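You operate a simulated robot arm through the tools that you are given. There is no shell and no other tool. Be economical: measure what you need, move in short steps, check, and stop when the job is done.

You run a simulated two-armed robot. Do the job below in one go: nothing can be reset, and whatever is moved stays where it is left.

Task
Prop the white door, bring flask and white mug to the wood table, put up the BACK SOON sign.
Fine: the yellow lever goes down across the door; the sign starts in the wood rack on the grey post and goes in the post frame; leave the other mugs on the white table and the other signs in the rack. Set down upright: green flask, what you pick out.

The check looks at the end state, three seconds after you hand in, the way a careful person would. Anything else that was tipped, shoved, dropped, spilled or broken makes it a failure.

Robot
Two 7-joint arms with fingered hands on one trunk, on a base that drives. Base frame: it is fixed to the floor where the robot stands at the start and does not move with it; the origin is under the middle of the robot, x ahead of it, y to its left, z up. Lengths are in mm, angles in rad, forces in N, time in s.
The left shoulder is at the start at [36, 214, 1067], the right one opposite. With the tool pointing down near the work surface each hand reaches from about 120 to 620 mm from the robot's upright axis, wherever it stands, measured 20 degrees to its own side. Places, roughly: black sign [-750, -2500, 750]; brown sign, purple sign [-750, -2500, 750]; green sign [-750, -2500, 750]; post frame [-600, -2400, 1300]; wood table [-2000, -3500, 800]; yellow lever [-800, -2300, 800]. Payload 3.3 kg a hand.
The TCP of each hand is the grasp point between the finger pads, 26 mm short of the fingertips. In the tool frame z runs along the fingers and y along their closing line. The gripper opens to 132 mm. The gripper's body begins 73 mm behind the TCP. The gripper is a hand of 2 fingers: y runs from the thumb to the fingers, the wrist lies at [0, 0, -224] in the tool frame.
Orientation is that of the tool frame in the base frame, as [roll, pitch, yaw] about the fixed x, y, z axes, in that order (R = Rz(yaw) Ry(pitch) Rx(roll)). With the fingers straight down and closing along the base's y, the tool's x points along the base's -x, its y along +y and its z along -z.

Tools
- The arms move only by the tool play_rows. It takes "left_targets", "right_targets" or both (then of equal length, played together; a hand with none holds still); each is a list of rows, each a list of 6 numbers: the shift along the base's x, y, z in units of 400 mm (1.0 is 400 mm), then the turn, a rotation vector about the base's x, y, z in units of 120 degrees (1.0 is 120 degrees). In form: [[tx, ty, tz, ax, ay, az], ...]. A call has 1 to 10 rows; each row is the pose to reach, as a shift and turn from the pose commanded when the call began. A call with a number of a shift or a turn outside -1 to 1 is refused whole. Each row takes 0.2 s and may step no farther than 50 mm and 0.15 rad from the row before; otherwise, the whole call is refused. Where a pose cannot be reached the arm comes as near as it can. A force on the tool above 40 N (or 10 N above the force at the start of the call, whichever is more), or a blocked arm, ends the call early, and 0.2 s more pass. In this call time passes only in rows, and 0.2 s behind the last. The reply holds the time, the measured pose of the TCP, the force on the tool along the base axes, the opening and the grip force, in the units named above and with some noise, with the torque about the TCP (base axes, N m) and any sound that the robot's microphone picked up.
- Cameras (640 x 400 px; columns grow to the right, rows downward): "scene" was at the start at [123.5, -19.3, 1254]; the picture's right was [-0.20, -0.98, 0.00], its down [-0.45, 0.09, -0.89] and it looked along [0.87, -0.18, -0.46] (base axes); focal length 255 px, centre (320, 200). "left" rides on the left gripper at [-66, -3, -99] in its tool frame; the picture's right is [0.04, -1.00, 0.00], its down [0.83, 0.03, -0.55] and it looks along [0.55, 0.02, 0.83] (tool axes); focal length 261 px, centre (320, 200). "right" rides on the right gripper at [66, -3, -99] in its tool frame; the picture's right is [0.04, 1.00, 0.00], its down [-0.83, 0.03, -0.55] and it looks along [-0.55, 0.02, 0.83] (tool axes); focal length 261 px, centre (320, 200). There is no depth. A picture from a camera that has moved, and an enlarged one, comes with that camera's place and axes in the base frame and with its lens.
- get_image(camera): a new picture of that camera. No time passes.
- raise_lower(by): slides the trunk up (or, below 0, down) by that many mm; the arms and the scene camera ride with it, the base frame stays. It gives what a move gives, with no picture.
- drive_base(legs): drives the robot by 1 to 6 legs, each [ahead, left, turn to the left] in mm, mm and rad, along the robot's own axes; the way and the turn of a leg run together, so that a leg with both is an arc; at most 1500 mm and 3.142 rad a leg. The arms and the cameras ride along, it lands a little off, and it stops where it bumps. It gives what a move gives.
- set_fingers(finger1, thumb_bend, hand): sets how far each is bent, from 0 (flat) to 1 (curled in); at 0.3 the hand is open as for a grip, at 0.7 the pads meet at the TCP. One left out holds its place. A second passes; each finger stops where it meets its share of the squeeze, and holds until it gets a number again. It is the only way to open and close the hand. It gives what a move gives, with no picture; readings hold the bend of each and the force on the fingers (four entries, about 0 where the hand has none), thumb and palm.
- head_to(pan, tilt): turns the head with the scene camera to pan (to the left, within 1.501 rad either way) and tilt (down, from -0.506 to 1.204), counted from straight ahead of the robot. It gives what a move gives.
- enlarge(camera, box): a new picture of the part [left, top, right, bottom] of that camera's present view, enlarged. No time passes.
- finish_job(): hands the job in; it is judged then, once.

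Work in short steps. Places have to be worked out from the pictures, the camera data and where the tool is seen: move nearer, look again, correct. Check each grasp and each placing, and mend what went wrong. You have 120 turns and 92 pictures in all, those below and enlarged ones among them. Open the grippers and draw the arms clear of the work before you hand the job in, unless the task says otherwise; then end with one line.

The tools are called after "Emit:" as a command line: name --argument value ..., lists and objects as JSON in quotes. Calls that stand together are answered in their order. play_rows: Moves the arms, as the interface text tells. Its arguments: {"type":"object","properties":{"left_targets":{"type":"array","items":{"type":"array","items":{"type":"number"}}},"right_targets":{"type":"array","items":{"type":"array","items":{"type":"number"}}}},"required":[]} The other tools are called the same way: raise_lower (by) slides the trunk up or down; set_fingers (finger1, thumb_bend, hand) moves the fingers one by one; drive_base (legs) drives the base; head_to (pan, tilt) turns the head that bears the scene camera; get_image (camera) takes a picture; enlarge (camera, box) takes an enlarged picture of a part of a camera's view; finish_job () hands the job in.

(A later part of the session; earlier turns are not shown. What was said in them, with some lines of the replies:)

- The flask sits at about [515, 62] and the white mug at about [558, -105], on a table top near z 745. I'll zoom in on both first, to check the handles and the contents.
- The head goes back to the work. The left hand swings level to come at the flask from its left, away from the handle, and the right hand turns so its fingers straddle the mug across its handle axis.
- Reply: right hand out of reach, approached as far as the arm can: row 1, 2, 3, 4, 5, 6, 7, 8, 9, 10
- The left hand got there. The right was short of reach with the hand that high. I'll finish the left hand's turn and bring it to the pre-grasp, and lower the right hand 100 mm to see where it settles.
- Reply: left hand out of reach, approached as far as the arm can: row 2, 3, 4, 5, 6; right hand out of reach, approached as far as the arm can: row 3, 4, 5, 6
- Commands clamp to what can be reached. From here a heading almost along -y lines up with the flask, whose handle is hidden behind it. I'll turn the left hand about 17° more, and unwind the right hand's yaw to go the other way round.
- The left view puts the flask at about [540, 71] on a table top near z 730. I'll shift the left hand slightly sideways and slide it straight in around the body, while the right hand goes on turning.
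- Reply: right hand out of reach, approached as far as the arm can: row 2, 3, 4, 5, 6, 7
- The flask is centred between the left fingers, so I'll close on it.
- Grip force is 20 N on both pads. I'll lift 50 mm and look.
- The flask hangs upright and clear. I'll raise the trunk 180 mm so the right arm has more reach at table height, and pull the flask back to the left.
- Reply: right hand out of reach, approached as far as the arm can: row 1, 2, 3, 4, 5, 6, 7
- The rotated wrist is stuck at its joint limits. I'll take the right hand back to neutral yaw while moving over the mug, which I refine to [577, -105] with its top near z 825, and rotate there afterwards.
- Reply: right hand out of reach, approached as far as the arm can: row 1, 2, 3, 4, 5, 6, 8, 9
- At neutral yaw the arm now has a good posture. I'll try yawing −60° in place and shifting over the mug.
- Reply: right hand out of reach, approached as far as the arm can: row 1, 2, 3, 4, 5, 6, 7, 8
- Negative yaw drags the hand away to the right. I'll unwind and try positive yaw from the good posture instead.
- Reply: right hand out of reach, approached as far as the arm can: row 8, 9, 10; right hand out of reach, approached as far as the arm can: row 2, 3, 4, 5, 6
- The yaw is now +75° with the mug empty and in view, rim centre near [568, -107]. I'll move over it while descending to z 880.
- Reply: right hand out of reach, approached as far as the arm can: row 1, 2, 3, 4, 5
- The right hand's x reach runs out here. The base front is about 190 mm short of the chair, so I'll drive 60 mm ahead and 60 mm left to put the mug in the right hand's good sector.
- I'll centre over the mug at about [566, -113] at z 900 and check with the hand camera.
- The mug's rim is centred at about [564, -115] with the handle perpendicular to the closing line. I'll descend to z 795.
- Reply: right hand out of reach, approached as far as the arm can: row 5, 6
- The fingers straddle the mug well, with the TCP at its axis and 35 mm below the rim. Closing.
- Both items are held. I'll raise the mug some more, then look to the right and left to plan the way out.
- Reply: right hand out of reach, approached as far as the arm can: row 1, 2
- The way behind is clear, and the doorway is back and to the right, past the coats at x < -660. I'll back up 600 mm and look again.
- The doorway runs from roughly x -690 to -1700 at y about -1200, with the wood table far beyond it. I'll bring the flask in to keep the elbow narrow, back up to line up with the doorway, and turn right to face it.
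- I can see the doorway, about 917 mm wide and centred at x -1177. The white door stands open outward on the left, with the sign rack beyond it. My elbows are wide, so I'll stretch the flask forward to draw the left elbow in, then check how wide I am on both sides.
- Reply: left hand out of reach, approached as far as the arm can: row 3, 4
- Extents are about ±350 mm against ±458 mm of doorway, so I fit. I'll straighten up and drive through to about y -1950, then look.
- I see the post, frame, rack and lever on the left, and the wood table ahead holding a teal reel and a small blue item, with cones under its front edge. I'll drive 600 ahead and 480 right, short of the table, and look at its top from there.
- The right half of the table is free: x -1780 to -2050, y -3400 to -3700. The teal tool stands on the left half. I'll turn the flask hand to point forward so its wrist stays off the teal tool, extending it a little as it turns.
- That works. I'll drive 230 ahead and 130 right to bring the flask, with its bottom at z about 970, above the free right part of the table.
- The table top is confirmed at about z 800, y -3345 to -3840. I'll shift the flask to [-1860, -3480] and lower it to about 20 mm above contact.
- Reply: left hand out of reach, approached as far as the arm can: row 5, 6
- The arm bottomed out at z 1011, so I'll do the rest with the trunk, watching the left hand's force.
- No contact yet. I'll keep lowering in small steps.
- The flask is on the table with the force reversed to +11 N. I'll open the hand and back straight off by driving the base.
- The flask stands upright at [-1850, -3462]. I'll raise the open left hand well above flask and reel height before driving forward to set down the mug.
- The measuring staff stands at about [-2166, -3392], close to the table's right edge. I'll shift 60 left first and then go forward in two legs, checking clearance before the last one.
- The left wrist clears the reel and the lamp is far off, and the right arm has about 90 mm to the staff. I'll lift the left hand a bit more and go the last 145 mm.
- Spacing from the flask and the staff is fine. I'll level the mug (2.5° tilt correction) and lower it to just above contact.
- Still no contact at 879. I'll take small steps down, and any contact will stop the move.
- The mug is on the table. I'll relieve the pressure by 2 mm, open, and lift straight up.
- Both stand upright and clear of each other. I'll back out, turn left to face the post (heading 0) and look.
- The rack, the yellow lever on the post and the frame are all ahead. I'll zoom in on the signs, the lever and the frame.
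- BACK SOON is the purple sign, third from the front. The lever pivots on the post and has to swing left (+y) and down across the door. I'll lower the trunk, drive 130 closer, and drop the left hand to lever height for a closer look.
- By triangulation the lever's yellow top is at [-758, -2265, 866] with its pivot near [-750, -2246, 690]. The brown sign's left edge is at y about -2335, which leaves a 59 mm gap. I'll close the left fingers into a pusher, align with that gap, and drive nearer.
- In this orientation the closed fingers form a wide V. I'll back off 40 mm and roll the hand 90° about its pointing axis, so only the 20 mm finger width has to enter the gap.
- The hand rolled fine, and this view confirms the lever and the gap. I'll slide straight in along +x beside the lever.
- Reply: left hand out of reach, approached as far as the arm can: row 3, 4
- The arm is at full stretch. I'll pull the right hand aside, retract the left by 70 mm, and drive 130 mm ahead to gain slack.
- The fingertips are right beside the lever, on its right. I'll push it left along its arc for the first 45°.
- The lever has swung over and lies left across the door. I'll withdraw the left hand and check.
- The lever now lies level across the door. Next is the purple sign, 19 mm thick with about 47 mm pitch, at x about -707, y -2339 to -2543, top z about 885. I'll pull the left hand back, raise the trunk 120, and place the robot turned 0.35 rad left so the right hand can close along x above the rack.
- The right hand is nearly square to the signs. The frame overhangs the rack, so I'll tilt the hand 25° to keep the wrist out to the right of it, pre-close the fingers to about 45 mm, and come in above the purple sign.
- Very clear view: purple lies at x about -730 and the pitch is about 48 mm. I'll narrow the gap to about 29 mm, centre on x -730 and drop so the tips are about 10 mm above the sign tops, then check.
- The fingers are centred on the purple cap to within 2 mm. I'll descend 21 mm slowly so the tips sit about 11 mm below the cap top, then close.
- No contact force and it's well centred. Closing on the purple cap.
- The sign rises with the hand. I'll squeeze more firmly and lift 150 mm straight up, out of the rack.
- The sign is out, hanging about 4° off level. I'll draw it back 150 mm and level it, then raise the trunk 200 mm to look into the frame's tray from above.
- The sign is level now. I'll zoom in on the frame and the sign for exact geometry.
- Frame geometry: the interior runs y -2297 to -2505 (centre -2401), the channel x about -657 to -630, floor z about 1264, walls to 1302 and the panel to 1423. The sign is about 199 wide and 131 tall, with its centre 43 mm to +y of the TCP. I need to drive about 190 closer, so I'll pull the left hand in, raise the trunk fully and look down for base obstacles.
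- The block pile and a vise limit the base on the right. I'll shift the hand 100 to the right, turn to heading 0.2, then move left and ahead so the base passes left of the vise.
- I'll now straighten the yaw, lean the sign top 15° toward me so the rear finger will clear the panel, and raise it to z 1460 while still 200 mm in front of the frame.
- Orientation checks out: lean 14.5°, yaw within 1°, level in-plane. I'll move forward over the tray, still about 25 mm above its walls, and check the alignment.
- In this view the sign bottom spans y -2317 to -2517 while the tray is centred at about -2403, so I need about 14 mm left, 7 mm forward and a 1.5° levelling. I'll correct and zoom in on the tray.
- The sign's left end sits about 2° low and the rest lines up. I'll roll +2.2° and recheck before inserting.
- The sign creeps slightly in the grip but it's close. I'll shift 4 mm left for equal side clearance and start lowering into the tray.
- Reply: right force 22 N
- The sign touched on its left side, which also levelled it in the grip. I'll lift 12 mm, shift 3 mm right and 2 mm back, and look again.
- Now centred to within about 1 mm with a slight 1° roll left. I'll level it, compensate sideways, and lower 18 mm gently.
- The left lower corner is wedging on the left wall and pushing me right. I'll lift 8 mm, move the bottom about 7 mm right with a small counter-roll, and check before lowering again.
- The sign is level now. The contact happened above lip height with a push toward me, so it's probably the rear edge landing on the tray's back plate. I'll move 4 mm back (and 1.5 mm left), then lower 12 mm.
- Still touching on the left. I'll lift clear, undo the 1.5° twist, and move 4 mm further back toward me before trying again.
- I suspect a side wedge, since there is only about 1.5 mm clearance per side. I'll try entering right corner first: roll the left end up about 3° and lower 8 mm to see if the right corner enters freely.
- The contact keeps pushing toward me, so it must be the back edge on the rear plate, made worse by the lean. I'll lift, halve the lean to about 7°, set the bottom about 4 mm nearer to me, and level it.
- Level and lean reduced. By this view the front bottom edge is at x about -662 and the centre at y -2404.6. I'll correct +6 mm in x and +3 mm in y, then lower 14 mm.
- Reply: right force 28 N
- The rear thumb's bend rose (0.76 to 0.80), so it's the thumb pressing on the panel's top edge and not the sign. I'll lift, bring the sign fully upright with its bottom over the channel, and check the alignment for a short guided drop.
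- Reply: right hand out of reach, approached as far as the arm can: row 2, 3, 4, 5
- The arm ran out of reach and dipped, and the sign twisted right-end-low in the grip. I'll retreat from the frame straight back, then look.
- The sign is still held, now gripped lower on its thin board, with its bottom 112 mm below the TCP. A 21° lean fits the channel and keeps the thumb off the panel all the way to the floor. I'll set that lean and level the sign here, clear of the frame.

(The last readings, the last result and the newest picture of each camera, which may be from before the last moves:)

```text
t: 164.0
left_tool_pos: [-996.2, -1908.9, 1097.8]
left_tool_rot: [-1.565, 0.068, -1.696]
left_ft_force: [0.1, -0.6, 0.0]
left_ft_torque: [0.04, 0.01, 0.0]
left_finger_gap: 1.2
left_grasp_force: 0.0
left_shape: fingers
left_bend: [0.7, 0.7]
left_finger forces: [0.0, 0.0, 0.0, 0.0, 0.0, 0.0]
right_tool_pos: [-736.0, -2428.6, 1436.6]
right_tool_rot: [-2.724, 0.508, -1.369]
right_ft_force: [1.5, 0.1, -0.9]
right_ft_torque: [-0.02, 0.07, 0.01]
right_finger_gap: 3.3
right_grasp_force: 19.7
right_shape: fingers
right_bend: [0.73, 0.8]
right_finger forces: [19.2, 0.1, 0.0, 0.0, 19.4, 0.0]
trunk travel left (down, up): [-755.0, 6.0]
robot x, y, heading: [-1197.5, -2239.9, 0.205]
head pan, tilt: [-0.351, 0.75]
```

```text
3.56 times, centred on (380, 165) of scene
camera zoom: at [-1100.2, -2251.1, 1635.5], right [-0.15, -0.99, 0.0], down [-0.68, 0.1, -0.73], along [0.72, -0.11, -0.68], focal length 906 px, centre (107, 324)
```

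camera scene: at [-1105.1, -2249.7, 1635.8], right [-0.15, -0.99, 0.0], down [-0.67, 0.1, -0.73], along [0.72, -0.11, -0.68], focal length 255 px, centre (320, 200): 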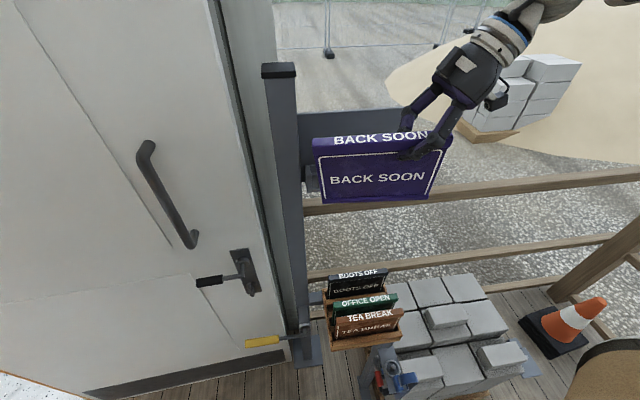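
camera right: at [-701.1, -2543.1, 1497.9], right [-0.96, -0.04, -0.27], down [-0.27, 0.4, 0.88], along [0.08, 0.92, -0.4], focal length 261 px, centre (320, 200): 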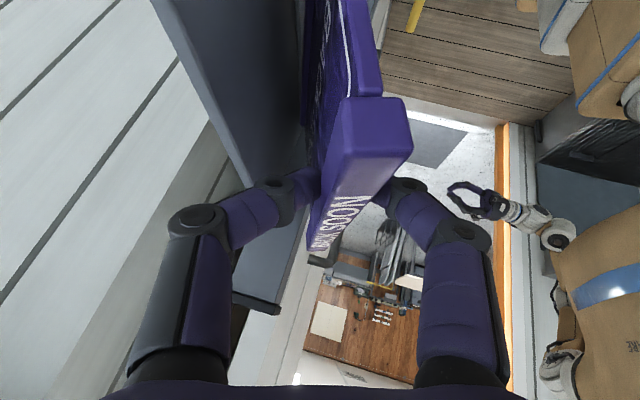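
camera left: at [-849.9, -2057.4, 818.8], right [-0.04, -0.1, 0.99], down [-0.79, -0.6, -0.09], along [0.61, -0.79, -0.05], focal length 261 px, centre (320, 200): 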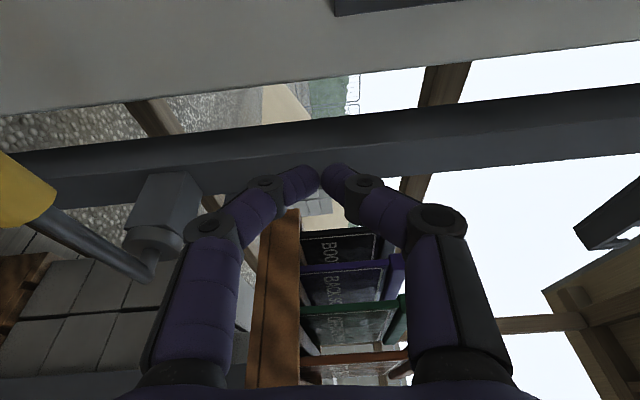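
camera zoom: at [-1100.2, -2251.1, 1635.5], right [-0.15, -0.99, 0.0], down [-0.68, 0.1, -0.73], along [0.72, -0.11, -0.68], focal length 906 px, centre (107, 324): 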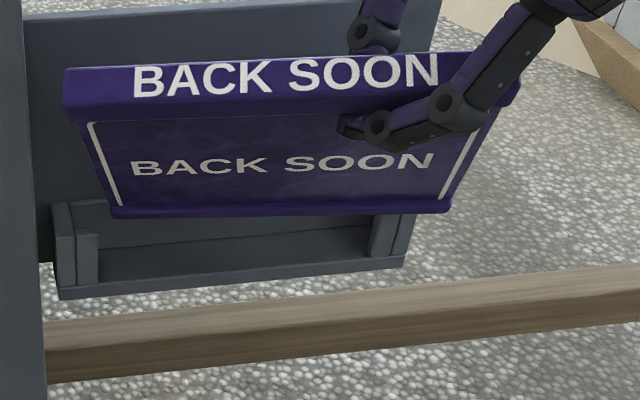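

The lean looks right at 21°, but the right end is still about 3.4° low. I'll roll the hand a little more and move nearer to the tray, staying above its walls.

Emit:
play_rows --right_targets '[[0.04, 0.02, 0, -0.014, 0, 0], [0.08, 0.04, 0, -0.028, 0, 0], [0.1, 0.04, 0, -0.028, 0, 0]]'

Emit:
enlarge --camera "scene" --box '[290, 110, 450, 200]'

```text
t: 164.8
left_tool_pos: [-1002.2, -1911.9, 1098.8]
left_tool_rot: [-1.56, 0.068, -1.696]
left_ft_force: [-0.2, 0.3, -0.3]
left_ft_torque: [0.01, 0.01, -0.04]
left_finger_gap: 1.6
left_grasp_force: 0.1
left_shape: fingers
left_bend: [0.7, 0.7]
left_finger forces: [0.0, 0.0, 0.0, 0.0, 0.1, 0.1]
right_tool_pos: [-703.3, -2414.6, 1438.4]
right_tool_rot: [-2.737, 0.448, -1.372]
right_ft_force: [-7.8, -10.9, 10.2]
right_ft_torque: [-0.15, 0.36, 0.27]
right_finger_gap: 3.6
right_grasp_force: 21.2
right_shape: fingers
right_bend: [0.74, 0.81]
right_finger forces: [22.2, 0.0, 0.1, 0.1, 21.2, 0.0]
trunk travel left (down, up): [-755.0, 6.0]
robot x, y, heading: [-1197.2, -2240.1, 0.207]
head pan, tilt: [-0.351, 0.75]
```

```text
4.00 times, centred on (370, 155) of scene
camera zoom: at [-1106.5, -2252.7, 1636.0], right [-0.15, -0.99, 0.0], down [-0.67, 0.1, -0.73], along [0.72, -0.11, -0.68], focal length 1019 px, centre (120, 380)
```

zoom: 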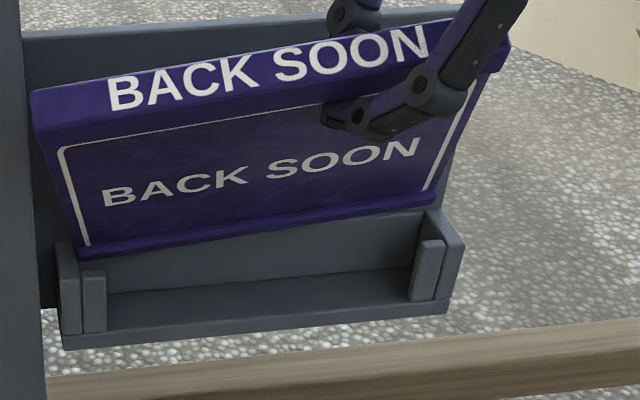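

The sign is now centred in y (-2302 to -2505) but left-low and pressed against the back plate. I'll ease back about 5 mm, undo most of the roll with the matching side shift, and look.

Emit:
play_rows --right_targets '[[-0.03, 0, 0.01, 0, 0, 0], [-0.03, -0.01, 0.01, 0.012, 0, 0], [-0.03, -0.019, 0.01, 0.022, 0, 0], [-0.03, -0.019, 0.01, 0.022, 0, 0]]'

Emit:
enlarge --camera "scene" --box '[290, 110, 450, 200]'

```text
t: 165.8
left_tool_pos: [-999.6, -1909.6, 1099.0]
left_tool_rot: [-1.563, 0.064, -1.696]
left_ft_force: [0.0, 0.0, 0.5]
left_ft_torque: [-0.01, 0.02, -0.03]
left_finger_gap: 1.7
left_grasp_force: 0.0
left_shape: fingers
left_bend: [0.7, 0.7]
left_finger forces: [0.0, 0.0, 0.1, 0.0, 0.0, 0.0]
right_tool_pos: [-712.3, -2419.0, 1440.5]
right_tool_rot: [-2.726, 0.495, -1.369]
right_ft_force: [-0.7, 0.2, -1.3]
right_ft_torque: [-0.03, 0.1, 0.05]
right_finger_gap: 3.2
right_grasp_force: 18.7
right_shape: fingers
right_bend: [0.74, 0.8]
right_finger forces: [18.2, 0.0, 0.1, 0.1, 18.7, 0.0]
trunk travel left (down, up): [-755.0, 6.0]
robot x, y, heading: [-1195.6, -2239.5, 0.2]
head pan, tilt: [-0.351, 0.75]
```

```text
4.00 times, centred on (370, 155) of scene
camera zoom: at [-1103.8, -2250.0, 1635.8], right [-0.15, -0.99, 0.0], down [-0.67, 0.1, -0.73], along [0.72, -0.11, -0.68], focal length 1019 px, centre (120, 380)
```

zoom: 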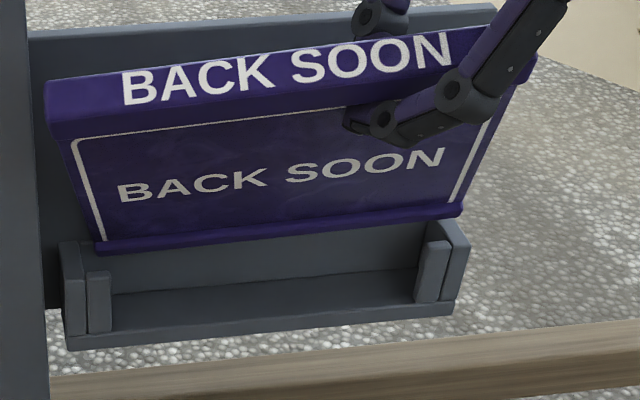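

Reconciling cap and bottom edge: the sign leans about 28° (7° more than the hand), with its bottom front edge at about [-653, 1305] and centre about 9 mm too far right. I'll reduce the lean by 10° about the bottom edge, shift left, and trim the roll.

Emit:
play_rows --right_targets '[[0.017, 0.006, 0.01, 0.003, 0.027, 0], [0.035, 0.012, 0.018, 0.006, 0.054, 0], [0.053, 0.0175, 0.026, 0.008, 0.081, 0], [0.053, 0.0175, 0.026, 0.008, 0.081, 0]]'

Emit:
enlarge --camera "scene" --box '[290, 110, 450, 200]'

```text
t: 166.8
left_tool_pos: [-999.6, -1909.6, 1098.8]
left_tool_rot: [-1.562, 0.066, -1.696]
left_ft_force: [-0.4, 0.5, -0.3]
left_ft_torque: [-0.01, 0.0, -0.01]
left_finger_gap: 1.4
left_grasp_force: 0.1
left_shape: fingers
left_bend: [0.7, 0.7]
left_finger forces: [0.0, 0.1, 0.1, 0.0, 0.0, 0.0]
right_tool_pos: [-690.6, -2412.9, 1452.0]
right_tool_rot: [-2.916, 0.536, -1.462]
right_ft_force: [-0.3, 0.4, -2.2]
right_ft_torque: [-0.08, 0.09, 0.06]
right_finger_gap: 3.4
right_grasp_force: 18.4
right_shape: fingers
right_bend: [0.74, 0.8]
right_finger forces: [18.0, 0.0, 0.0, 0.0, 18.4, 0.0]
trunk travel left (down, up): [-755.0, 6.0]
robot x, y, heading: [-1196.5, -2242.0, 0.206]
head pan, tilt: [-0.351, 0.75]
```

```text
4.00 times, centred on (370, 155) of scene
camera zoom: at [-1104.2, -2250.0, 1635.8], right [-0.15, -0.99, 0.0], down [-0.67, 0.1, -0.73], along [0.72, -0.11, -0.68], focal length 1019 px, centre (120, 380)
```

zoom: 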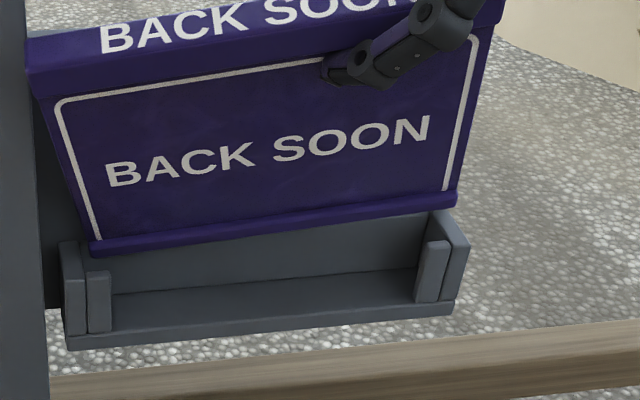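

The sign swung left-low by 3°. I'll roll it back with a compensating side shift, then lower 10 mm and read the force.

Emit:
play_rows --right_targets '[[0, -0.005, 0, 0.0145, 0, 0], [0, -0.01, 0, 0.0287, 0, 0], [0, -0.01, -0.01, 0.0287, 0, 0], [0, -0.01, -0.018, 0.0287, 0, 0], [0, -0.01, -0.025, 0.0287, 0, 0]]'

Emit:
enlarge --camera "scene" --box '[290, 110, 450, 200]'

```text
t: 168.0
left_tool_pos: [-1000.3, -1910.5, 1098.8]
left_tool_rot: [-1.562, 0.067, -1.698]
left_ft_force: [0.4, -0.1, -0.5]
left_ft_torque: [0.01, 0.0, 0.03]
left_finger_gap: 1.5
left_grasp_force: 0.2
left_shape: fingers
left_bend: [0.7, 0.7]
left_finger forces: [0.0, 0.1, 0.0, 0.1, 0.0, 0.0]
right_tool_pos: [-691.8, -2418.7, 1440.9]
right_tool_rot: [-2.907, 0.599, -1.458]
right_ft_force: [-2.0, -2.2, 0.0]
right_ft_torque: [-0.06, 0.12, 0.09]
right_finger_gap: 3.6
right_grasp_force: 18.5
right_shape: fingers
right_bend: [0.74, 0.8]
right_finger forces: [18.7, 0.0, 0.0, 0.1, 18.9, 0.1]
trunk travel left (down, up): [-755.0, 6.0]
robot x, y, heading: [-1198.1, -2236.1, 0.205]
head pan, tilt: [-0.351, 0.75]
```

```text
4.00 times, centred on (370, 155) of scene
camera zoom: at [-1104.3, -2251.2, 1635.8], right [-0.15, -0.99, 0.0], down [-0.67, 0.1, -0.73], along [0.72, -0.11, -0.68], focal length 1019 px, centre (120, 380)
```

zoom: 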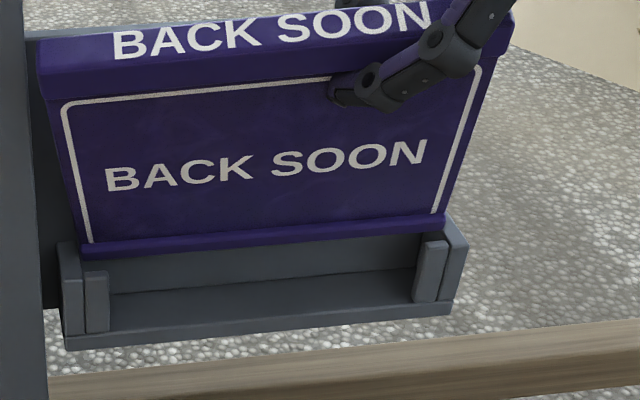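

Level now with only light contact. I'll creep down with tiny right/back adjustments, following the force readings.

Emit:
play_rows --right_targets '[[-0.005, -0.005, 0, 0, 0, 0], [-0.005, -0.005, -0.006, 0, 0, 0], [-0.005, -0.005, -0.012, 0, 0, 0]]'

```text
t: 168.8
left_tool_pos: [-1000.0, -1911.0, 1099.6]
left_tool_rot: [-1.559, 0.068, -1.696]
left_ft_force: [-0.9, 0.3, 0.8]
left_ft_torque: [0.0, 0.02, 0.02]
left_finger_gap: 1.3
left_grasp_force: 0.1
left_shape: fingers
left_bend: [0.7, 0.7]
left_finger forces: [0.0, 0.0, 0.0, 0.0, 0.1, 0.0]
right_tool_pos: [-694.1, -2421.6, 1436.2]
right_tool_rot: [-2.908, 0.597, -1.457]
right_ft_force: [-4.5, -7.5, 5.4]
right_ft_torque: [-0.09, 0.18, 0.16]
right_finger_gap: 3.3
right_grasp_force: 20.2
right_shape: fingers
right_bend: [0.74, 0.81]
right_finger forces: [20.1, 0.0, 0.0, 0.1, 20.2, 0.0]
trunk travel left (down, up): [-755.0, 6.0]
robot x, y, heading: [-1196.0, -2237.9, 0.206]
head pan, tilt: [-0.351, 0.75]
```

The force pattern is always the same, with the thumb bend rising, so I need to see what is touching. One look from the hand camera.

Emit:
get_image --camera "right"

```text
4 pictures are left
camera right: at [-702.5, -2530.8, 1479.1], right [-0.98, -0.01, -0.21], down [-0.2, 0.37, 0.91], along [0.07, 0.93, -0.36], focal length 261 px, centre (320, 200)
```

right: 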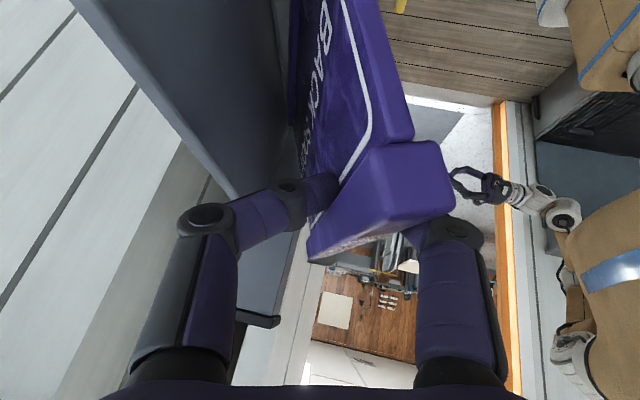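

Now it's clear: the sign is yawed about 13° in the grip, right end toward me, so its left end jams against the back. I'll lift, back off, and yaw the hand +0.21 rad to square the sign up.

Emit:
play_rows --right_targets '[[-0.03, 0, 0.03, 0, 0, 0], [-0.05, 0, 0.03, 0, 0, 0.05], [-0.05, 0, 0.03, 0, 0, 0.1], [-0.05, 0, 0.03, 0, 0, 0.1]]'

Emit:
enlarge --camera "scene" --box '[280, 90, 480, 220]'

```text
t: 169.8
left_tool_pos: [-1000.4, -1909.8, 1097.6]
left_tool_rot: [-1.56, 0.067, -1.698]
left_ft_force: [-0.6, 0.1, -0.2]
left_ft_torque: [-0.03, -0.01, 0.01]
left_finger_gap: 1.9
left_grasp_force: 0.0
left_shape: fingers
left_bend: [0.7, 0.7]
left_finger forces: [0.1, 0.1, 0.0, 0.1, 0.0, 0.1]
right_tool_pos: [-715.1, -2419.3, 1449.3]
right_tool_rot: [-2.907, 0.598, -1.249]
right_ft_force: [0.1, -0.6, -1.1]
right_ft_torque: [-0.06, 0.0, 0.02]
right_finger_gap: 3.4
right_grasp_force: 18.6
right_shape: fingers
right_bend: [0.74, 0.8]
right_finger forces: [18.5, 0.1, 0.0, 0.0, 18.6, 0.0]
trunk travel left (down, up): [-755.0, 6.0]
robot x, y, heading: [-1194.2, -2240.5, 0.208]
head pan, tilt: [-0.351, 0.75]
```

```text
3.08 times, centred on (380, 155) of scene
camera zoom: at [-1104.6, -2250.0, 1635.8], right [-0.15, -0.99, 0.0], down [-0.67, 0.1, -0.73], along [0.72, -0.11, -0.68], focal length 784 px, centre (135, 338)
```

zoom: 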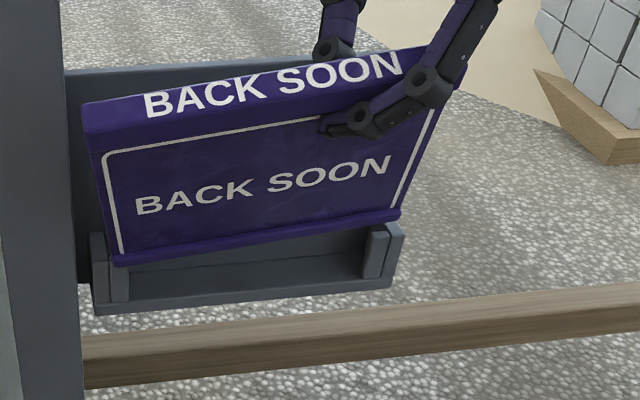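

Square in yaw is better, and the residual is about 7° left-low roll with a touch of yaw. I'll correct both, with the side shift to keep the bottom centred, and check.

Emit:
play_rows --right_targets '[[0, -0.02, 0, 0.03, 0, 0.018], [0, -0.048, 0, 0.062, 0, 0.038], [0, -0.048, 0, 0.062, 0, 0.038]]'

Emit:
enlarge --camera "scene" --box '[280, 90, 480, 220]'

```text
t: 170.6
left_tool_pos: [-999.2, -1908.2, 1097.6]
left_tool_rot: [-1.562, 0.066, -1.696]
left_ft_force: [-0.3, -0.2, 0.5]
left_ft_torque: [0.01, 0.0, 0.01]
left_finger_gap: 1.6
left_grasp_force: 0.0
left_shape: fingers
left_bend: [0.7, 0.7]
left_finger forces: [0.1, 0.1, 0.1, 0.0, 0.0, 0.0]
right_tool_pos: [-728.6, -2437.6, 1439.9]
right_tool_rot: [-2.844, 0.716, -1.131]
right_ft_force: [-0.1, -0.2, -1.5]
right_ft_torque: [-0.08, 0.01, 0.03]
right_finger_gap: 3.2
right_grasp_force: 18.5
right_shape: fingers
right_bend: [0.74, 0.8]
right_finger forces: [18.4, 0.1, 0.0, 0.0, 18.5, 0.1]
right hand out of reach, approached as far as the arm can: row 2, 3
trunk travel left (down, up): [-755.0, 6.0]
robot x, y, heading: [-1192.9, -2240.3, 0.207]
head pan, tilt: [-0.351, 0.75]
```

```text
3.08 times, centred on (380, 155) of scene
camera zoom: at [-1103.1, -2249.7, 1635.7], right [-0.15, -0.99, 0.0], down [-0.68, 0.1, -0.73], along [0.72, -0.11, -0.68], focal length 784 px, centre (135, 338)
```

zoom: 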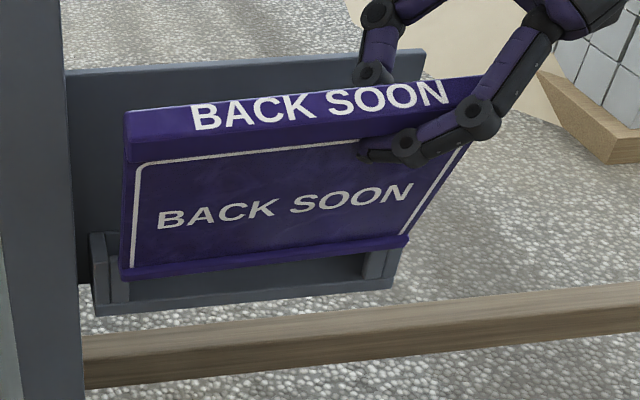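

The sign is nearly square: lean 19°, about 2° left-low, bottom y -2302 to -2506, front corner about [-685, 1299]. I have two pictures left. I'll pull back and raise the sign a little with the roll trim, then drive the base forward so the arm stays in reach, and take one picture.

Emit:
play_rows --right_targets '[[-0.04, 0, 0.005, 0.007, 0, 0], [-0.0625, -0.003, 0.025, 0.014, 0, 0], [-0.0625, -0.003, 0.0425, 0.014, 0, 0]]'

Emit:
drive_base --legs '[[51, -11, 0]]'

```text
t: 171.4
left_tool_pos: [-999.1, -1909.6, 1099.8]
left_tool_rot: [-1.562, 0.068, -1.698]
left_ft_force: [-0.2, 0.1, -0.4]
left_ft_torque: [-0.03, -0.02, -0.01]
left_finger_gap: 1.6
left_grasp_force: 0.1
left_shape: fingers
left_bend: [0.7, 0.7]
left_finger forces: [0.0, 0.0, 0.0, 0.0, 0.0, 0.0]
right_tool_pos: [-754.0, -2439.3, 1457.3]
right_tool_rot: [-2.832, 0.743, -1.119]
right_ft_force: [-0.7, -0.1, -2.1]
right_ft_torque: [-0.04, 0.01, -0.04]
right_finger_gap: 3.2
right_grasp_force: 18.4
right_shape: fingers
right_bend: [0.74, 0.8]
right_finger forces: [18.4, 0.0, 0.1, 0.0, 18.7, 0.0]
trunk travel left (down, up): [-755.0, 6.0]
robot x, y, heading: [-1197.1, -2239.3, 0.202]
head pan, tilt: [-0.351, 0.75]
```

```text
t: 172.4
left_tool_pos: [-948.0, -1910.9, 1098.2]
left_tool_rot: [-1.562, 0.066, -1.695]
left_ft_force: [0.3, -0.3, -0.3]
left_ft_torque: [0.0, 0.01, 0.02]
left_finger_gap: 1.7
left_grasp_force: 0.1
left_shape: fingers
left_bend: [0.7, 0.7]
left_finger forces: [0.1, 0.0, 0.0, 0.0, 0.0, 0.0]
right_tool_pos: [-702.4, -2439.0, 1456.4]
right_tool_rot: [-2.832, 0.743, -1.123]
right_ft_force: [0.5, 0.2, -1.8]
right_ft_torque: [-0.02, 0.04, 0.03]
right_finger_gap: 3.6
right_grasp_force: 18.1
right_shape: fingers
right_bend: [0.74, 0.8]
right_finger forces: [18.5, 0.0, 0.0, 0.0, 18.6, 0.1]
trunk travel left (down, up): [-755.0, 6.0]
robot x, y, heading: [-1144.0, -2238.4, 0.206]
head pan, tilt: [-0.351, 0.75]
```

I'll spend one picture to confirm the alignment above the tray.

Emit:
enlarge --camera "scene" --box '[270, 90, 450, 210]'

```text
3.33 times, centred on (360, 150) of scene
camera zoom: at [-1051.4, -2251.5, 1635.7], right [-0.15, -0.99, 0.0], down [-0.68, 0.1, -0.73], along [0.72, -0.11, -0.68], focal length 849 px, centre (187, 367)
```

zoom: 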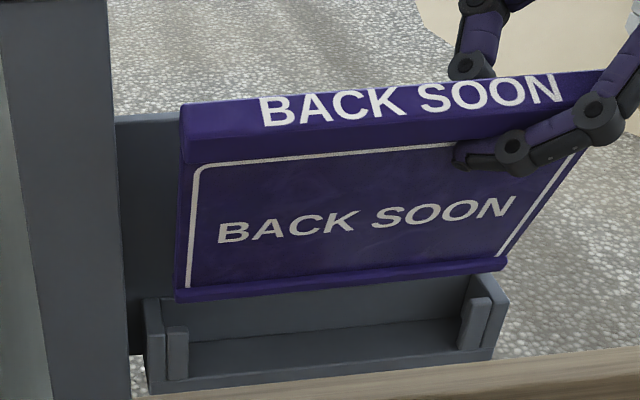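

Level and square now. The sign is about 6 mm too far right, and its front edge is at x about -656, inside the channel. I'll shift left 6 mm and lower 14 mm, watching forces.

Emit:
play_rows --right_targets '[[0, 0.015, 0, 0, 0, 0], [0, 0.015, -0.012, 0, 0, 0], [0, 0.015, -0.024, 0, 0, 0], [0, 0.015, -0.035, 0, 0, 0]]'

```text
t: 173.4
left_tool_pos: [-948.7, -1911.3, 1098.3]
left_tool_rot: [-1.562, 0.067, -1.696]
left_ft_force: [-0.8, 0.4, 0.3]
left_ft_torque: [0.01, 0.01, 0.01]
left_finger_gap: 1.6
left_grasp_force: 0.1
left_shape: fingers
left_bend: [0.7, 0.7]
left_finger forces: [0.0, 0.0, 0.0, 0.0, 0.0, 0.1]
right_tool_pos: [-703.8, -2433.7, 1443.0]
right_tool_rot: [-2.831, 0.743, -1.122]
right_ft_force: [0.0, 0.2, -1.9]
right_ft_torque: [-0.06, 0.04, 0.0]
right_finger_gap: 3.2
right_grasp_force: 18.4
right_shape: fingers
right_bend: [0.74, 0.8]
right_finger forces: [18.5, 0.1, 0.1, 0.1, 18.7, 0.0]
trunk travel left (down, up): [-755.0, 6.0]
robot x, y, heading: [-1145.5, -2242.6, 0.206]
head pan, tilt: [-0.351, 0.75]
```

No contact. Bottom edge is now about at wall-top height. I'll lower 10 mm more.

Emit:
play_rows --right_targets '[[0, 0, -0.008, 0, 0, 0], [0, 0, -0.016, 0, 0, 0], [0, 0, -0.025, 0, 0, 0]]'

```text
t: 174.2
left_tool_pos: [-948.8, -1910.8, 1096.7]
left_tool_rot: [-1.562, 0.069, -1.696]
left_ft_force: [0.0, -0.4, 0.4]
left_ft_torque: [0.02, -0.01, 0.01]
left_finger_gap: 1.6
left_grasp_force: 0.0
left_shape: fingers
left_bend: [0.7, 0.7]
left_finger forces: [0.1, 0.1, 0.0, 0.1, 0.0, 0.0]
right_tool_pos: [-702.2, -2432.8, 1434.0]
right_tool_rot: [-2.831, 0.744, -1.12]
right_ft_force: [-0.4, -0.1, -2.1]
right_ft_torque: [-0.08, -0.01, 0.0]
right_finger_gap: 3.3
right_grasp_force: 18.3
right_shape: fingers
right_bend: [0.74, 0.8]
right_finger forces: [18.4, 0.0, 0.0, 0.0, 18.4, 0.0]
trunk travel left (down, up): [-755.0, 6.0]
robot x, y, heading: [-1144.3, -2241.4, 0.202]
head pan, tilt: [-0.351, 0.75]
```

Still free, probably entering. Another 10 mm.

Emit:
play_rows --right_targets '[[0, 0, -0.008, 0, 0, 0], [0, 0, -0.016, 0, 0, 0], [0, 0, -0.025, 0, 0, 0]]'

```text
t: 175.0
left_tool_pos: [-951.3, -1910.8, 1098.8]
left_tool_rot: [-1.557, 0.067, -1.696]
left_ft_force: [-0.9, 0.0, 0.6]
left_ft_torque: [-0.01, 0.03, -0.03]
left_finger_gap: 1.4
left_grasp_force: 0.1
left_shape: fingers
left_bend: [0.7, 0.7]
left_finger forces: [0.0, 0.0, 0.0, 0.1, 0.0, 0.0]
right_tool_pos: [-707.7, -2431.3, 1424.9]
right_tool_rot: [-2.824, 0.742, -1.113]
right_ft_force: [-9.4, -2.1, 19.9]
right_ft_torque: [0.03, 0.35, 0.14]
right_finger_gap: 3.1
right_grasp_force: 19.9
right_shape: fingers
right_bend: [0.74, 0.82]
right_finger forces: [20.4, 0.0, 0.0, 0.0, 20.7, 0.0]
trunk travel left (down, up): [-755.0, 6.0]
robot x, y, heading: [-1145.1, -2243.1, 0.204]
head pan, tilt: [-0.351, 0.75]
```

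Firm upward contact: the front edge must be landing on the front lips. Re-solving the picture with the true sign width puts that edge at x about -666. I'll lift 14 mm, go 10 mm forward and 2 mm right, and lower again.

Emit:
play_rows --right_targets '[[0, 0, 0.035, 0, 0, 0], [0.012, -0.005, 0.035, 0, 0, 0], [0.025, -0.005, 0.035, 0, 0, 0], [0.025, -0.005, 0.02, 0, 0, 0], [0.025, -0.005, 0.008, 0, 0, 0], [0.025, -0.005, -0.004, 0, 0, 0]]'

```text
t: 176.4
left_tool_pos: [-947.9, -1911.2, 1097.4]
left_tool_rot: [-1.563, 0.068, -1.696]
left_ft_force: [-0.2, 0.3, -0.1]
left_ft_torque: [-0.01, 0.02, 0.02]
left_finger_gap: 1.6
left_grasp_force: 0.1
left_shape: fingers
left_bend: [0.7, 0.7]
left_finger forces: [0.0, 0.1, 0.0, 0.1, 0.0, 0.0]
right_tool_pos: [-691.3, -2434.0, 1422.3]
right_tool_rot: [-2.833, 0.744, -1.122]
right_ft_force: [0.2, -0.7, -1.1]
right_ft_torque: [-0.08, -0.07, 0.04]
right_finger_gap: 3.3
right_grasp_force: 19.4
right_shape: fingers
right_bend: [0.74, 0.81]
right_finger forces: [19.8, 0.1, 0.0, 0.0, 18.8, 0.0]
trunk travel left (down, up): [-755.0, 6.0]
robot x, y, heading: [-1146.3, -2240.9, 0.207]
head pan, tilt: [-0.351, 0.75]
```

It's below the previous contact height with no force, so it's entering the channel. Lowering further.

Emit:
play_rows --right_targets '[[0, 0, -0.01, 0, 0, 0], [0, 0, -0.02, 0, 0, 0], [0, 0, -0.03, 0, 0, 0]]'

```text
t: 177.2
left_tool_pos: [-948.5, -1910.7, 1097.8]
left_tool_rot: [-1.561, 0.067, -1.697]
left_ft_force: [-0.1, 1.3, -0.3]
left_ft_torque: [0.03, 0.0, 0.06]
left_finger_gap: 1.4
left_grasp_force: 0.0
left_shape: fingers
left_bend: [0.7, 0.7]
left_finger forces: [0.1, 0.0, 0.0, 0.0, 0.1, 0.0]
right_tool_pos: [-691.8, -2435.9, 1409.3]
right_tool_rot: [-2.831, 0.743, -1.122]
right_ft_force: [1.2, -0.3, -1.4]
right_ft_torque: [-0.05, -0.16, 0.0]
right_finger_gap: 3.3
right_grasp_force: 20.2
right_shape: fingers
right_bend: [0.74, 0.81]
right_finger forces: [20.7, 0.1, 0.0, 0.0, 20.0, 0.1]
trunk travel left (down, up): [-755.0, 6.0]
robot x, y, heading: [-1146.3, -2241.6, 0.205]
head pan, tilt: [-0.351, 0.75]
```

Going in smoothly, with light lip contact only. Continuing down to the floor.

Emit:
play_rows --right_targets '[[0.003, 0, -0.008, 0, 0, 0], [0.003, 0, -0.016, 0, 0, 0], [0.003, 0, -0.024, 0, 0, 0], [0.003, 0, -0.031, 0, 0, 0]]'

```text
t: 178.2
left_tool_pos: [-950.2, -1912.0, 1098.9]
left_tool_rot: [-1.561, 0.067, -1.696]
left_ft_force: [0.1, 0.3, -0.1]
left_ft_torque: [-0.04, 0.01, 0.0]
left_finger_gap: 1.8
left_grasp_force: 0.1
left_shape: fingers
left_bend: [0.7, 0.7]
left_finger forces: [0.1, 0.0, 0.0, 0.0, 0.0, 0.0]
right_tool_pos: [-691.6, -2439.1, 1397.6]
right_tool_rot: [-2.825, 0.745, -1.117]
right_ft_force: [7.9, -8.5, 25.4]
right_ft_torque: [0.03, -0.06, 0.04]
right_finger_gap: 3.6
right_grasp_force: 26.8
right_shape: fingers
right_bend: [0.74, 0.83]
right_finger forces: [17.2, 0.0, 0.0, 0.0, 36.0, 0.1]
trunk travel left (down, up): [-755.0, 6.0]
robot x, y, heading: [-1145.8, -2242.2, 0.205]
head pan, tilt: [-0.351, 0.75]
```

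The sign stands on the tray floor at +27 N. I'll relieve the pressure slightly and open the fingers in a small step.

Emit:
play_rows --right_targets '[[0, 0.003, 0.006, 0, 0, 0]]'

Emit:
set_fingers --hand "right" --finger1 0.6 --thumb_bend 0.66

```text
t: 178.6
left_tool_pos: [-949.9, -1912.3, 1098.7]
left_tool_rot: [-1.562, 0.069, -1.697]
left_ft_force: [0.2, -0.2, 0.0]
left_ft_torque: [0.0, 0.02, 0.01]
left_finger_gap: 1.5
left_grasp_force: 0.0
left_shape: fingers
left_bend: [0.7, 0.7]
left_finger forces: [0.0, 0.0, 0.0, 0.0, 0.0, 0.1]
right_tool_pos: [-691.4, -2437.2, 1398.6]
right_tool_rot: [-2.833, 0.743, -1.123]
right_ft_force: [5.9, -7.3, 9.5]
right_ft_torque: [-0.07, -0.09, 0.01]
right_finger_gap: 3.6
right_grasp_force: 22.7
right_shape: fingers
right_bend: [0.74, 0.83]
right_finger forces: [18.4, 0.1, 0.0, 0.0, 27.4, 0.0]
trunk travel left (down, up): [-755.0, 6.0]
robot x, y, heading: [-1141.8, -2240.7, 0.202]
head pan, tilt: [-0.351, 0.75]
```

```text
t: 179.6
left_tool_pos: [-948.7, -1909.8, 1097.6]
left_tool_rot: [-1.562, 0.067, -1.698]
left_ft_force: [0.6, 1.0, 0.3]
left_ft_torque: [0.03, 0.0, -0.03]
left_finger_gap: 1.7
left_grasp_force: 0.1
left_shape: fingers
left_bend: [0.7, 0.7]
left_finger forces: [0.0, 0.1, 0.0, 0.0, 0.0, 0.0]
right_tool_pos: [-691.2, -2436.3, 1401.1]
right_tool_rot: [-2.831, 0.743, -1.121]
right_ft_force: [-0.9, 0.1, 0.0]
right_ft_torque: [-0.03, -0.02, 0.01]
right_finger_gap: 23.0
right_grasp_force: 0.1
right_shape: fingers
right_bend: [0.6, 0.66]
right_finger forces: [0.1, 0.1, 0.1, 0.0, 0.1, 0.1]
trunk travel left (down, up): [-755.0, 6.0]
robot x, y, heading: [-1142.8, -2239.4, 0.209]
head pan, tilt: [-0.351, 0.75]
```

Released. I'll open the front finger wider and the thumb a little, nudge 4 mm so the thumb clears the cap, and rise gently, watching for any snag.

Emit:
set_fingers --hand "right" --finger1 0.48 --thumb_bend 0.6

Emit:
play_rows --right_targets '[[0.01, 0, 0, 0, 0, 0], [0.01, 0, 0.01, 0, 0, 0], [0.01, 0, 0.02, 0, 0, 0]]'

```text
t: 180.6
left_tool_pos: [-949.0, -1911.7, 1099.1]
left_tool_rot: [-1.561, 0.069, -1.698]
left_ft_force: [-0.1, -0.6, 1.1]
left_ft_torque: [0.0, 0.03, -0.05]
left_finger_gap: 1.9
left_grasp_force: 0.1
left_shape: fingers
left_bend: [0.7, 0.7]
left_finger forces: [0.1, 0.0, 0.0, 0.0, 0.0, 0.1]
right_tool_pos: [-691.7, -2436.1, 1400.1]
right_tool_rot: [-2.831, 0.743, -1.121]
right_ft_force: [-0.6, 0.3, 0.5]
right_ft_torque: [-0.01, 0.01, 0.02]
right_finger_gap: 52.4
right_grasp_force: 0.0
right_shape: fingers
right_bend: [0.48, 0.6]
right_finger forces: [0.0, 0.0, 0.1, 0.0, 0.1, 0.1]
trunk travel left (down, up): [-755.0, 6.0]
robot x, y, heading: [-1144.1, -2239.5, 0.203]
head pan, tilt: [-0.351, 0.75]
```

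```text
t: 181.4
left_tool_pos: [-949.2, -1911.9, 1098.5]
left_tool_rot: [-1.562, 0.066, -1.696]
left_ft_force: [-0.9, 0.9, -0.6]
left_ft_torque: [0.03, 0.0, -0.02]
left_finger_gap: 1.4
left_grasp_force: 0.0
left_shape: fingers
left_bend: [0.7, 0.7]
left_finger forces: [0.1, 0.0, 0.1, 0.0, 0.0, 0.1]
right_tool_pos: [-687.6, -2435.9, 1408.1]
right_tool_rot: [-2.831, 0.744, -1.121]
right_ft_force: [-0.3, 0.2, -0.6]
right_ft_torque: [-0.01, -0.02, 0.04]
right_finger_gap: 52.5
right_grasp_force: 0.1
right_shape: fingers
right_bend: [0.48, 0.6]
right_finger forces: [0.0, 0.1, 0.0, 0.1, 0.0, 0.1]
trunk travel left (down, up): [-755.0, 6.0]
robot x, y, heading: [-1150.1, -2239.7, 0.206]
head pan, tilt: [-0.351, 0.75]
```

No snag. Rising another 24 mm to clear the cap, then backing away.

Emit:
play_rows --right_targets '[[0, 0, 0.02, 0, 0, 0], [0, 0, 0.04, 0, 0, 0], [0, 0, 0.06, 0, 0, 0], [0, 0, 0.07, 0, 0, 0]]'

```text
t: 182.4
left_tool_pos: [-948.2, -1910.8, 1098.0]
left_tool_rot: [-1.561, 0.067, -1.697]
left_ft_force: [-0.2, -0.3, -0.7]
left_ft_torque: [0.01, 0.02, -0.02]
left_finger_gap: 1.5
left_grasp_force: 0.0
left_shape: fingers
left_bend: [0.7, 0.7]
left_finger forces: [0.1, 0.0, 0.0, 0.1, 0.1, 0.0]
right_tool_pos: [-687.1, -2434.0, 1435.7]
right_tool_rot: [-2.831, 0.745, -1.12]
right_ft_force: [0.2, 0.6, 0.6]
right_ft_torque: [0.01, -0.01, 0.02]
right_finger_gap: 52.3
right_grasp_force: 0.1
right_shape: fingers
right_bend: [0.48, 0.6]
right_finger forces: [0.0, 0.0, 0.0, 0.0, 0.0, 0.0]
trunk travel left (down, up): [-755.0, 6.0]
robot x, y, heading: [-1143.1, -2243.3, 0.2]
head pan, tilt: [-0.351, 0.75]
```

I'll go up a bit more, pull back 110 mm over the cap, and close the hand into a fist to gently push the sign upright from the front.

Emit:
play_rows --right_targets '[[0, 0, 0.025, 0, 0, 0], [-0.1, 0, 0.025, 0, 0, 0], [-0.2, 0, 0.025, 0, 0, 0], [-0.28, 0, 0.025, 0, 0, 0]]'

Emit:
set_fingers --hand "right" --finger1 0.72 --thumb_bend 0.72

Emit:
play_rows --right_targets '[[0, 0.02, -0.08, 0, 0, 0], [0, 0.04, -0.15, 0, 0, 0], [0.05, 0.04, -0.15, 0, 0, 0], [0.1, 0.04, -0.15, 0, 0, 0], [0.14, 0.04, -0.15, 0, 0, 0]]'

```text
t: 183.4
left_tool_pos: [-949.1, -1911.0, 1097.2]
left_tool_rot: [-1.56, 0.066, -1.696]
left_ft_force: [-0.9, -0.2, 0.1]
left_ft_torque: [0.0, -0.01, 0.0]
left_finger_gap: 1.5
left_grasp_force: 0.0
left_shape: fingers
left_bend: [0.7, 0.7]
left_finger forces: [0.0, 0.0, 0.1, 0.1, 0.0, 0.1]
right_tool_pos: [-800.1, -2433.5, 1446.0]
right_tool_rot: [-2.83, 0.744, -1.118]
right_ft_force: [-0.3, 0.3, -0.2]
right_ft_torque: [0.0, -0.02, 0.01]
right_finger_gap: 52.6
right_grasp_force: 0.0
right_shape: fingers
right_bend: [0.48, 0.6]
right_finger forces: [0.0, 0.1, 0.0, 0.0, 0.0, 0.0]
trunk travel left (down, up): [-755.0, 6.0]
robot x, y, heading: [-1143.7, -2240.2, 0.203]
head pan, tilt: [-0.351, 0.75]
```

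```text
t: 184.4
left_tool_pos: [-949.6, -1910.7, 1097.7]
left_tool_rot: [-1.562, 0.069, -1.697]
left_ft_force: [0.4, 0.8, 0.0]
left_ft_torque: [0.0, 0.01, -0.02]
left_finger_gap: 1.4
left_grasp_force: 0.2
left_shape: fingers
left_bend: [0.7, 0.7]
left_finger forces: [0.1, 0.0, 0.0, 0.1, 0.0, 0.0]
right_tool_pos: [-798.7, -2434.6, 1445.7]
right_tool_rot: [-2.831, 0.744, -1.121]
right_ft_force: [0.2, -0.5, 1.0]
right_ft_torque: [0.01, -0.01, -0.03]
right_finger_gap: 0.0
right_grasp_force: 0.1
right_shape: fingers
right_bend: [0.71, 0.72]
right_finger forces: [0.0, 0.0, 0.0, 0.0, 0.0, 0.1]
trunk travel left (down, up): [-755.0, 6.0]
robot x, y, heading: [-1142.4, -2239.4, 0.204]
head pan, tilt: [-0.351, 0.75]
```

```text
t: 185.6
left_tool_pos: [-949.4, -1910.6, 1097.7]
left_tool_rot: [-1.561, 0.069, -1.696]
left_ft_force: [0.2, -0.3, 0.3]
left_ft_torque: [0.01, -0.01, 0.01]
left_finger_gap: 1.8
left_grasp_force: 0.0
left_shape: fingers
left_bend: [0.7, 0.7]
left_finger forces: [0.1, 0.0, 0.0, 0.0, 0.0, 0.1]
right_tool_pos: [-744.2, -2420.0, 1385.5]
right_tool_rot: [-2.831, 0.744, -1.121]
right_ft_force: [-0.6, 0.2, 1.3]
right_ft_torque: [-0.01, -0.03, 0.03]
right_finger_gap: 0.0
right_grasp_force: 0.2
right_shape: fingers
right_bend: [0.71, 0.72]
right_finger forces: [0.0, 0.1, 0.0, 0.1, 1.1, 0.0]
trunk travel left (down, up): [-755.0, 6.0]
robot x, y, heading: [-1147.3, -2240.9, 0.203]
head pan, tilt: [-0.351, 0.75]
```

The thumb reads a light touch, so the sign is leaning forward onto it. I'll push gently forward to upright.

Emit:
play_rows --right_targets '[[0.02, 0, 0, 0, 0, 0], [0.04, 0, 0, 0, 0, 0], [0.06, 0, 0, 0, 0, 0], [0.08, 0, 0, 0, 0, 0], [0.1, 0, 0, 0, 0, 0]]'

```text
t: 186.8
left_tool_pos: [-948.7, -1910.0, 1098.3]
left_tool_rot: [-1.563, 0.069, -1.697]
left_ft_force: [-0.1, -0.1, -0.4]
left_ft_torque: [-0.02, 0.0, -0.04]
left_finger_gap: 1.6
left_grasp_force: 0.0
left_shape: fingers
left_bend: [0.7, 0.7]
left_finger forces: [0.0, 0.1, 0.0, 0.0, 0.0, 0.0]
right_tool_pos: [-704.7, -2420.2, 1385.4]
right_tool_rot: [-2.831, 0.744, -1.122]
right_ft_force: [0.7, -0.4, -0.4]
right_ft_torque: [0.01, 0.04, -0.03]
right_finger_gap: 0.1
right_grasp_force: 0.0
right_shape: fingers
right_bend: [0.71, 0.72]
right_finger forces: [0.1, 0.0, 0.0, 0.1, 0.1, 0.0]
trunk travel left (down, up): [-755.0, 6.0]
robot x, y, heading: [-1144.0, -2240.6, 0.203]
head pan, tilt: [-0.351, 0.75]
```

The force is gone, so the sign has tipped upright. I'll withdraw the hand, back the base off, and use the last picture to verify.

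Emit:
play_rows --right_targets '[[-0.1, 0, 0, 0, 0, 0], [-0.2, 0, 0, 0, 0, 0], [-0.25, -0.05, 0, 0, 0, 0]]'

Emit:
drive_base --legs '[[-250, 0, 0]]'

Emit:
set_fingers --hand "right" --finger1 0.3 --thumb_bend 0.3

Emit:
set_fingers --hand "left" --finger1 0.3 --thumb_bend 0.3

Emit:
head_to --pan -0.3 --tilt 0.5

Emit:
enlarge --camera "scene" --box '[200, 80, 480, 370]'

```text
t: 187.6
left_tool_pos: [-949.9, -1912.6, 1098.3]
left_tool_rot: [-1.562, 0.067, -1.696]
left_ft_force: [0.8, 0.0, 0.6]
left_ft_torque: [-0.03, -0.04, 0.0]
left_finger_gap: 2.0
left_grasp_force: 0.2
left_shape: fingers
left_bend: [0.7, 0.7]
left_finger forces: [0.1, 0.1, 0.1, 0.1, 0.0, 0.1]
right_tool_pos: [-802.6, -2439.1, 1386.3]
right_tool_rot: [-2.829, 0.745, -1.122]
right_ft_force: [0.4, -0.3, -0.1]
right_ft_torque: [0.01, -0.02, -0.03]
right_finger_gap: 0.0
right_grasp_force: 0.0
right_shape: fingers
right_bend: [0.71, 0.72]
right_finger forces: [0.0, 0.0, 0.0, 0.0, 0.0, 0.1]
trunk travel left (down, up): [-755.0, 6.0]
robot x, y, heading: [-1146.6, -2240.2, 0.207]
head pan, tilt: [-0.351, 0.75]
```

```text
t: 189.4
left_tool_pos: [-1198.6, -1963.3, 1098.3]
left_tool_rot: [-1.561, 0.067, -1.697]
left_ft_force: [-0.6, 0.2, -0.2]
left_ft_torque: [0.01, 0.0, -0.01]
left_finger_gap: 1.5
left_grasp_force: 0.1
left_shape: fingers
left_bend: [0.7, 0.7]
left_finger forces: [0.0, 0.0, 0.0, 0.0, 0.0, 0.0]
right_tool_pos: [-1054.6, -2488.0, 1386.0]
right_tool_rot: [-2.831, 0.744, -1.12]
right_ft_force: [-0.2, -0.4, 1.3]
right_ft_torque: [0.0, 0.01, 0.01]
right_finger_gap: 0.2
right_grasp_force: 0.0
right_shape: fingers
right_bend: [0.71, 0.72]
right_finger forces: [0.1, 0.0, 0.1, 0.0, 0.0, 0.0]
trunk travel left (down, up): [-755.0, 6.0]
robot x, y, heading: [-1395.4, -2293.5, 0.209]
head pan, tilt: [-0.351, 0.75]
```

```text
t: 190.4
left_tool_pos: [-1199.3, -1962.0, 1097.5]
left_tool_rot: [-1.563, 0.066, -1.697]
left_ft_force: [-0.1, 0.9, 0.8]
left_ft_torque: [-0.02, 0.0, -0.01]
left_finger_gap: 1.7
left_grasp_force: 0.0
left_shape: fingers
left_bend: [0.7, 0.7]
left_finger forces: [0.0, 0.1, 0.0, 0.0, 0.0, 0.0]
right_tool_pos: [-1052.7, -2488.2, 1387.0]
right_tool_rot: [-2.83, 0.743, -1.121]
right_ft_force: [-0.4, 0.0, 0.4]
right_ft_torque: [0.0, 0.01, 0.02]
right_finger_gap: 132.9
right_grasp_force: 0.1
right_shape: fingers
right_bend: [0.3, 0.3]
right_finger forces: [0.1, 0.1, 0.1, 0.1, 0.1, 0.1]
trunk travel left (down, up): [-755.0, 6.0]
robot x, y, heading: [-1392.4, -2293.4, 0.2]
head pan, tilt: [-0.351, 0.75]
```

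```text
t: 191.4
left_tool_pos: [-1198.7, -1962.9, 1098.4]
left_tool_rot: [-1.563, 0.069, -1.696]
left_ft_force: [-0.4, 0.3, -0.3]
left_ft_torque: [0.01, 0.0, -0.02]
left_finger_gap: 132.9
left_grasp_force: 0.2
left_shape: fingers
left_bend: [0.3, 0.3]
left_finger forces: [0.1, 0.0, 0.0, 0.0, 0.0, 0.0]
right_tool_pos: [-1053.0, -2488.5, 1387.6]
right_tool_rot: [-2.831, 0.745, -1.119]
right_ft_force: [0.3, 0.2, 0.3]
right_ft_torque: [0.01, 0.03, 0.0]
right_finger_gap: 133.1
right_grasp_force: 0.1
right_shape: fingers
right_bend: [0.3, 0.3]
right_finger forces: [0.0, 0.0, 0.0, 0.0, 0.0, 0.0]
trunk travel left (down, up): [-755.0, 6.0]
robot x, y, heading: [-1389.8, -2289.2, 0.205]
head pan, tilt: [-0.351, 0.75]
```

```text
t: 192.2
left_tool_pos: [-1198.7, -1962.6, 1098.1]
left_tool_rot: [-1.562, 0.069, -1.696]
left_ft_force: [0.0, 0.2, -0.3]
left_ft_torque: [-0.01, -0.02, 0.0]
left_finger_gap: 133.0
left_grasp_force: 0.0
left_shape: fingers
left_bend: [0.3, 0.3]
left_finger forces: [0.0, 0.0, 0.0, 0.0, 0.0, 0.0]
right_tool_pos: [-1052.2, -2487.3, 1386.2]
right_tool_rot: [-2.832, 0.744, -1.121]
right_ft_force: [-0.1, 0.4, -0.2]
right_ft_torque: [0.0, 0.04, 0.0]
right_finger_gap: 132.8
right_grasp_force: 0.1
right_shape: fingers
right_bend: [0.3, 0.3]
right_finger forces: [0.0, 0.0, 0.0, 0.0, 0.1, 0.0]
trunk travel left (down, up): [-755.0, 6.0]
robot x, y, heading: [-1391.3, -2292.8, 0.203]
head pan, tilt: [-0.3, 0.499]
```

```text
1.38 times, centred on (340, 225) of scene
camera zoom: at [-1294.1, -2300.0, 1657.7], right [-0.1, -1.0, 0.0], down [-0.48, 0.05, -0.88], along [0.87, -0.08, -0.48], focal length 351 px, centre (292, 166)
```

zoom: 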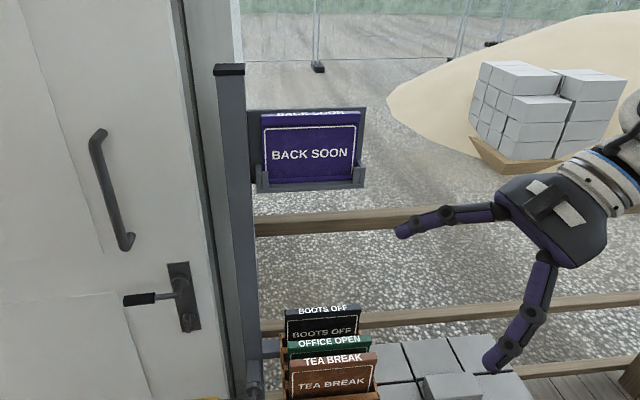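

The BACK SOON sign stands upright in the frame, the other three signs are in the rack, the lever lies across the door, and the flask and mug are on the wood table. Both hands are open and clear, so I'm handing the job in.

Emit:
finish_job

```text
The job is handed in.
```

The white door is propped with the yellow lever across it, the flask and white mug are upright on the wood table, and the BACK SOON sign stands in the post frame.
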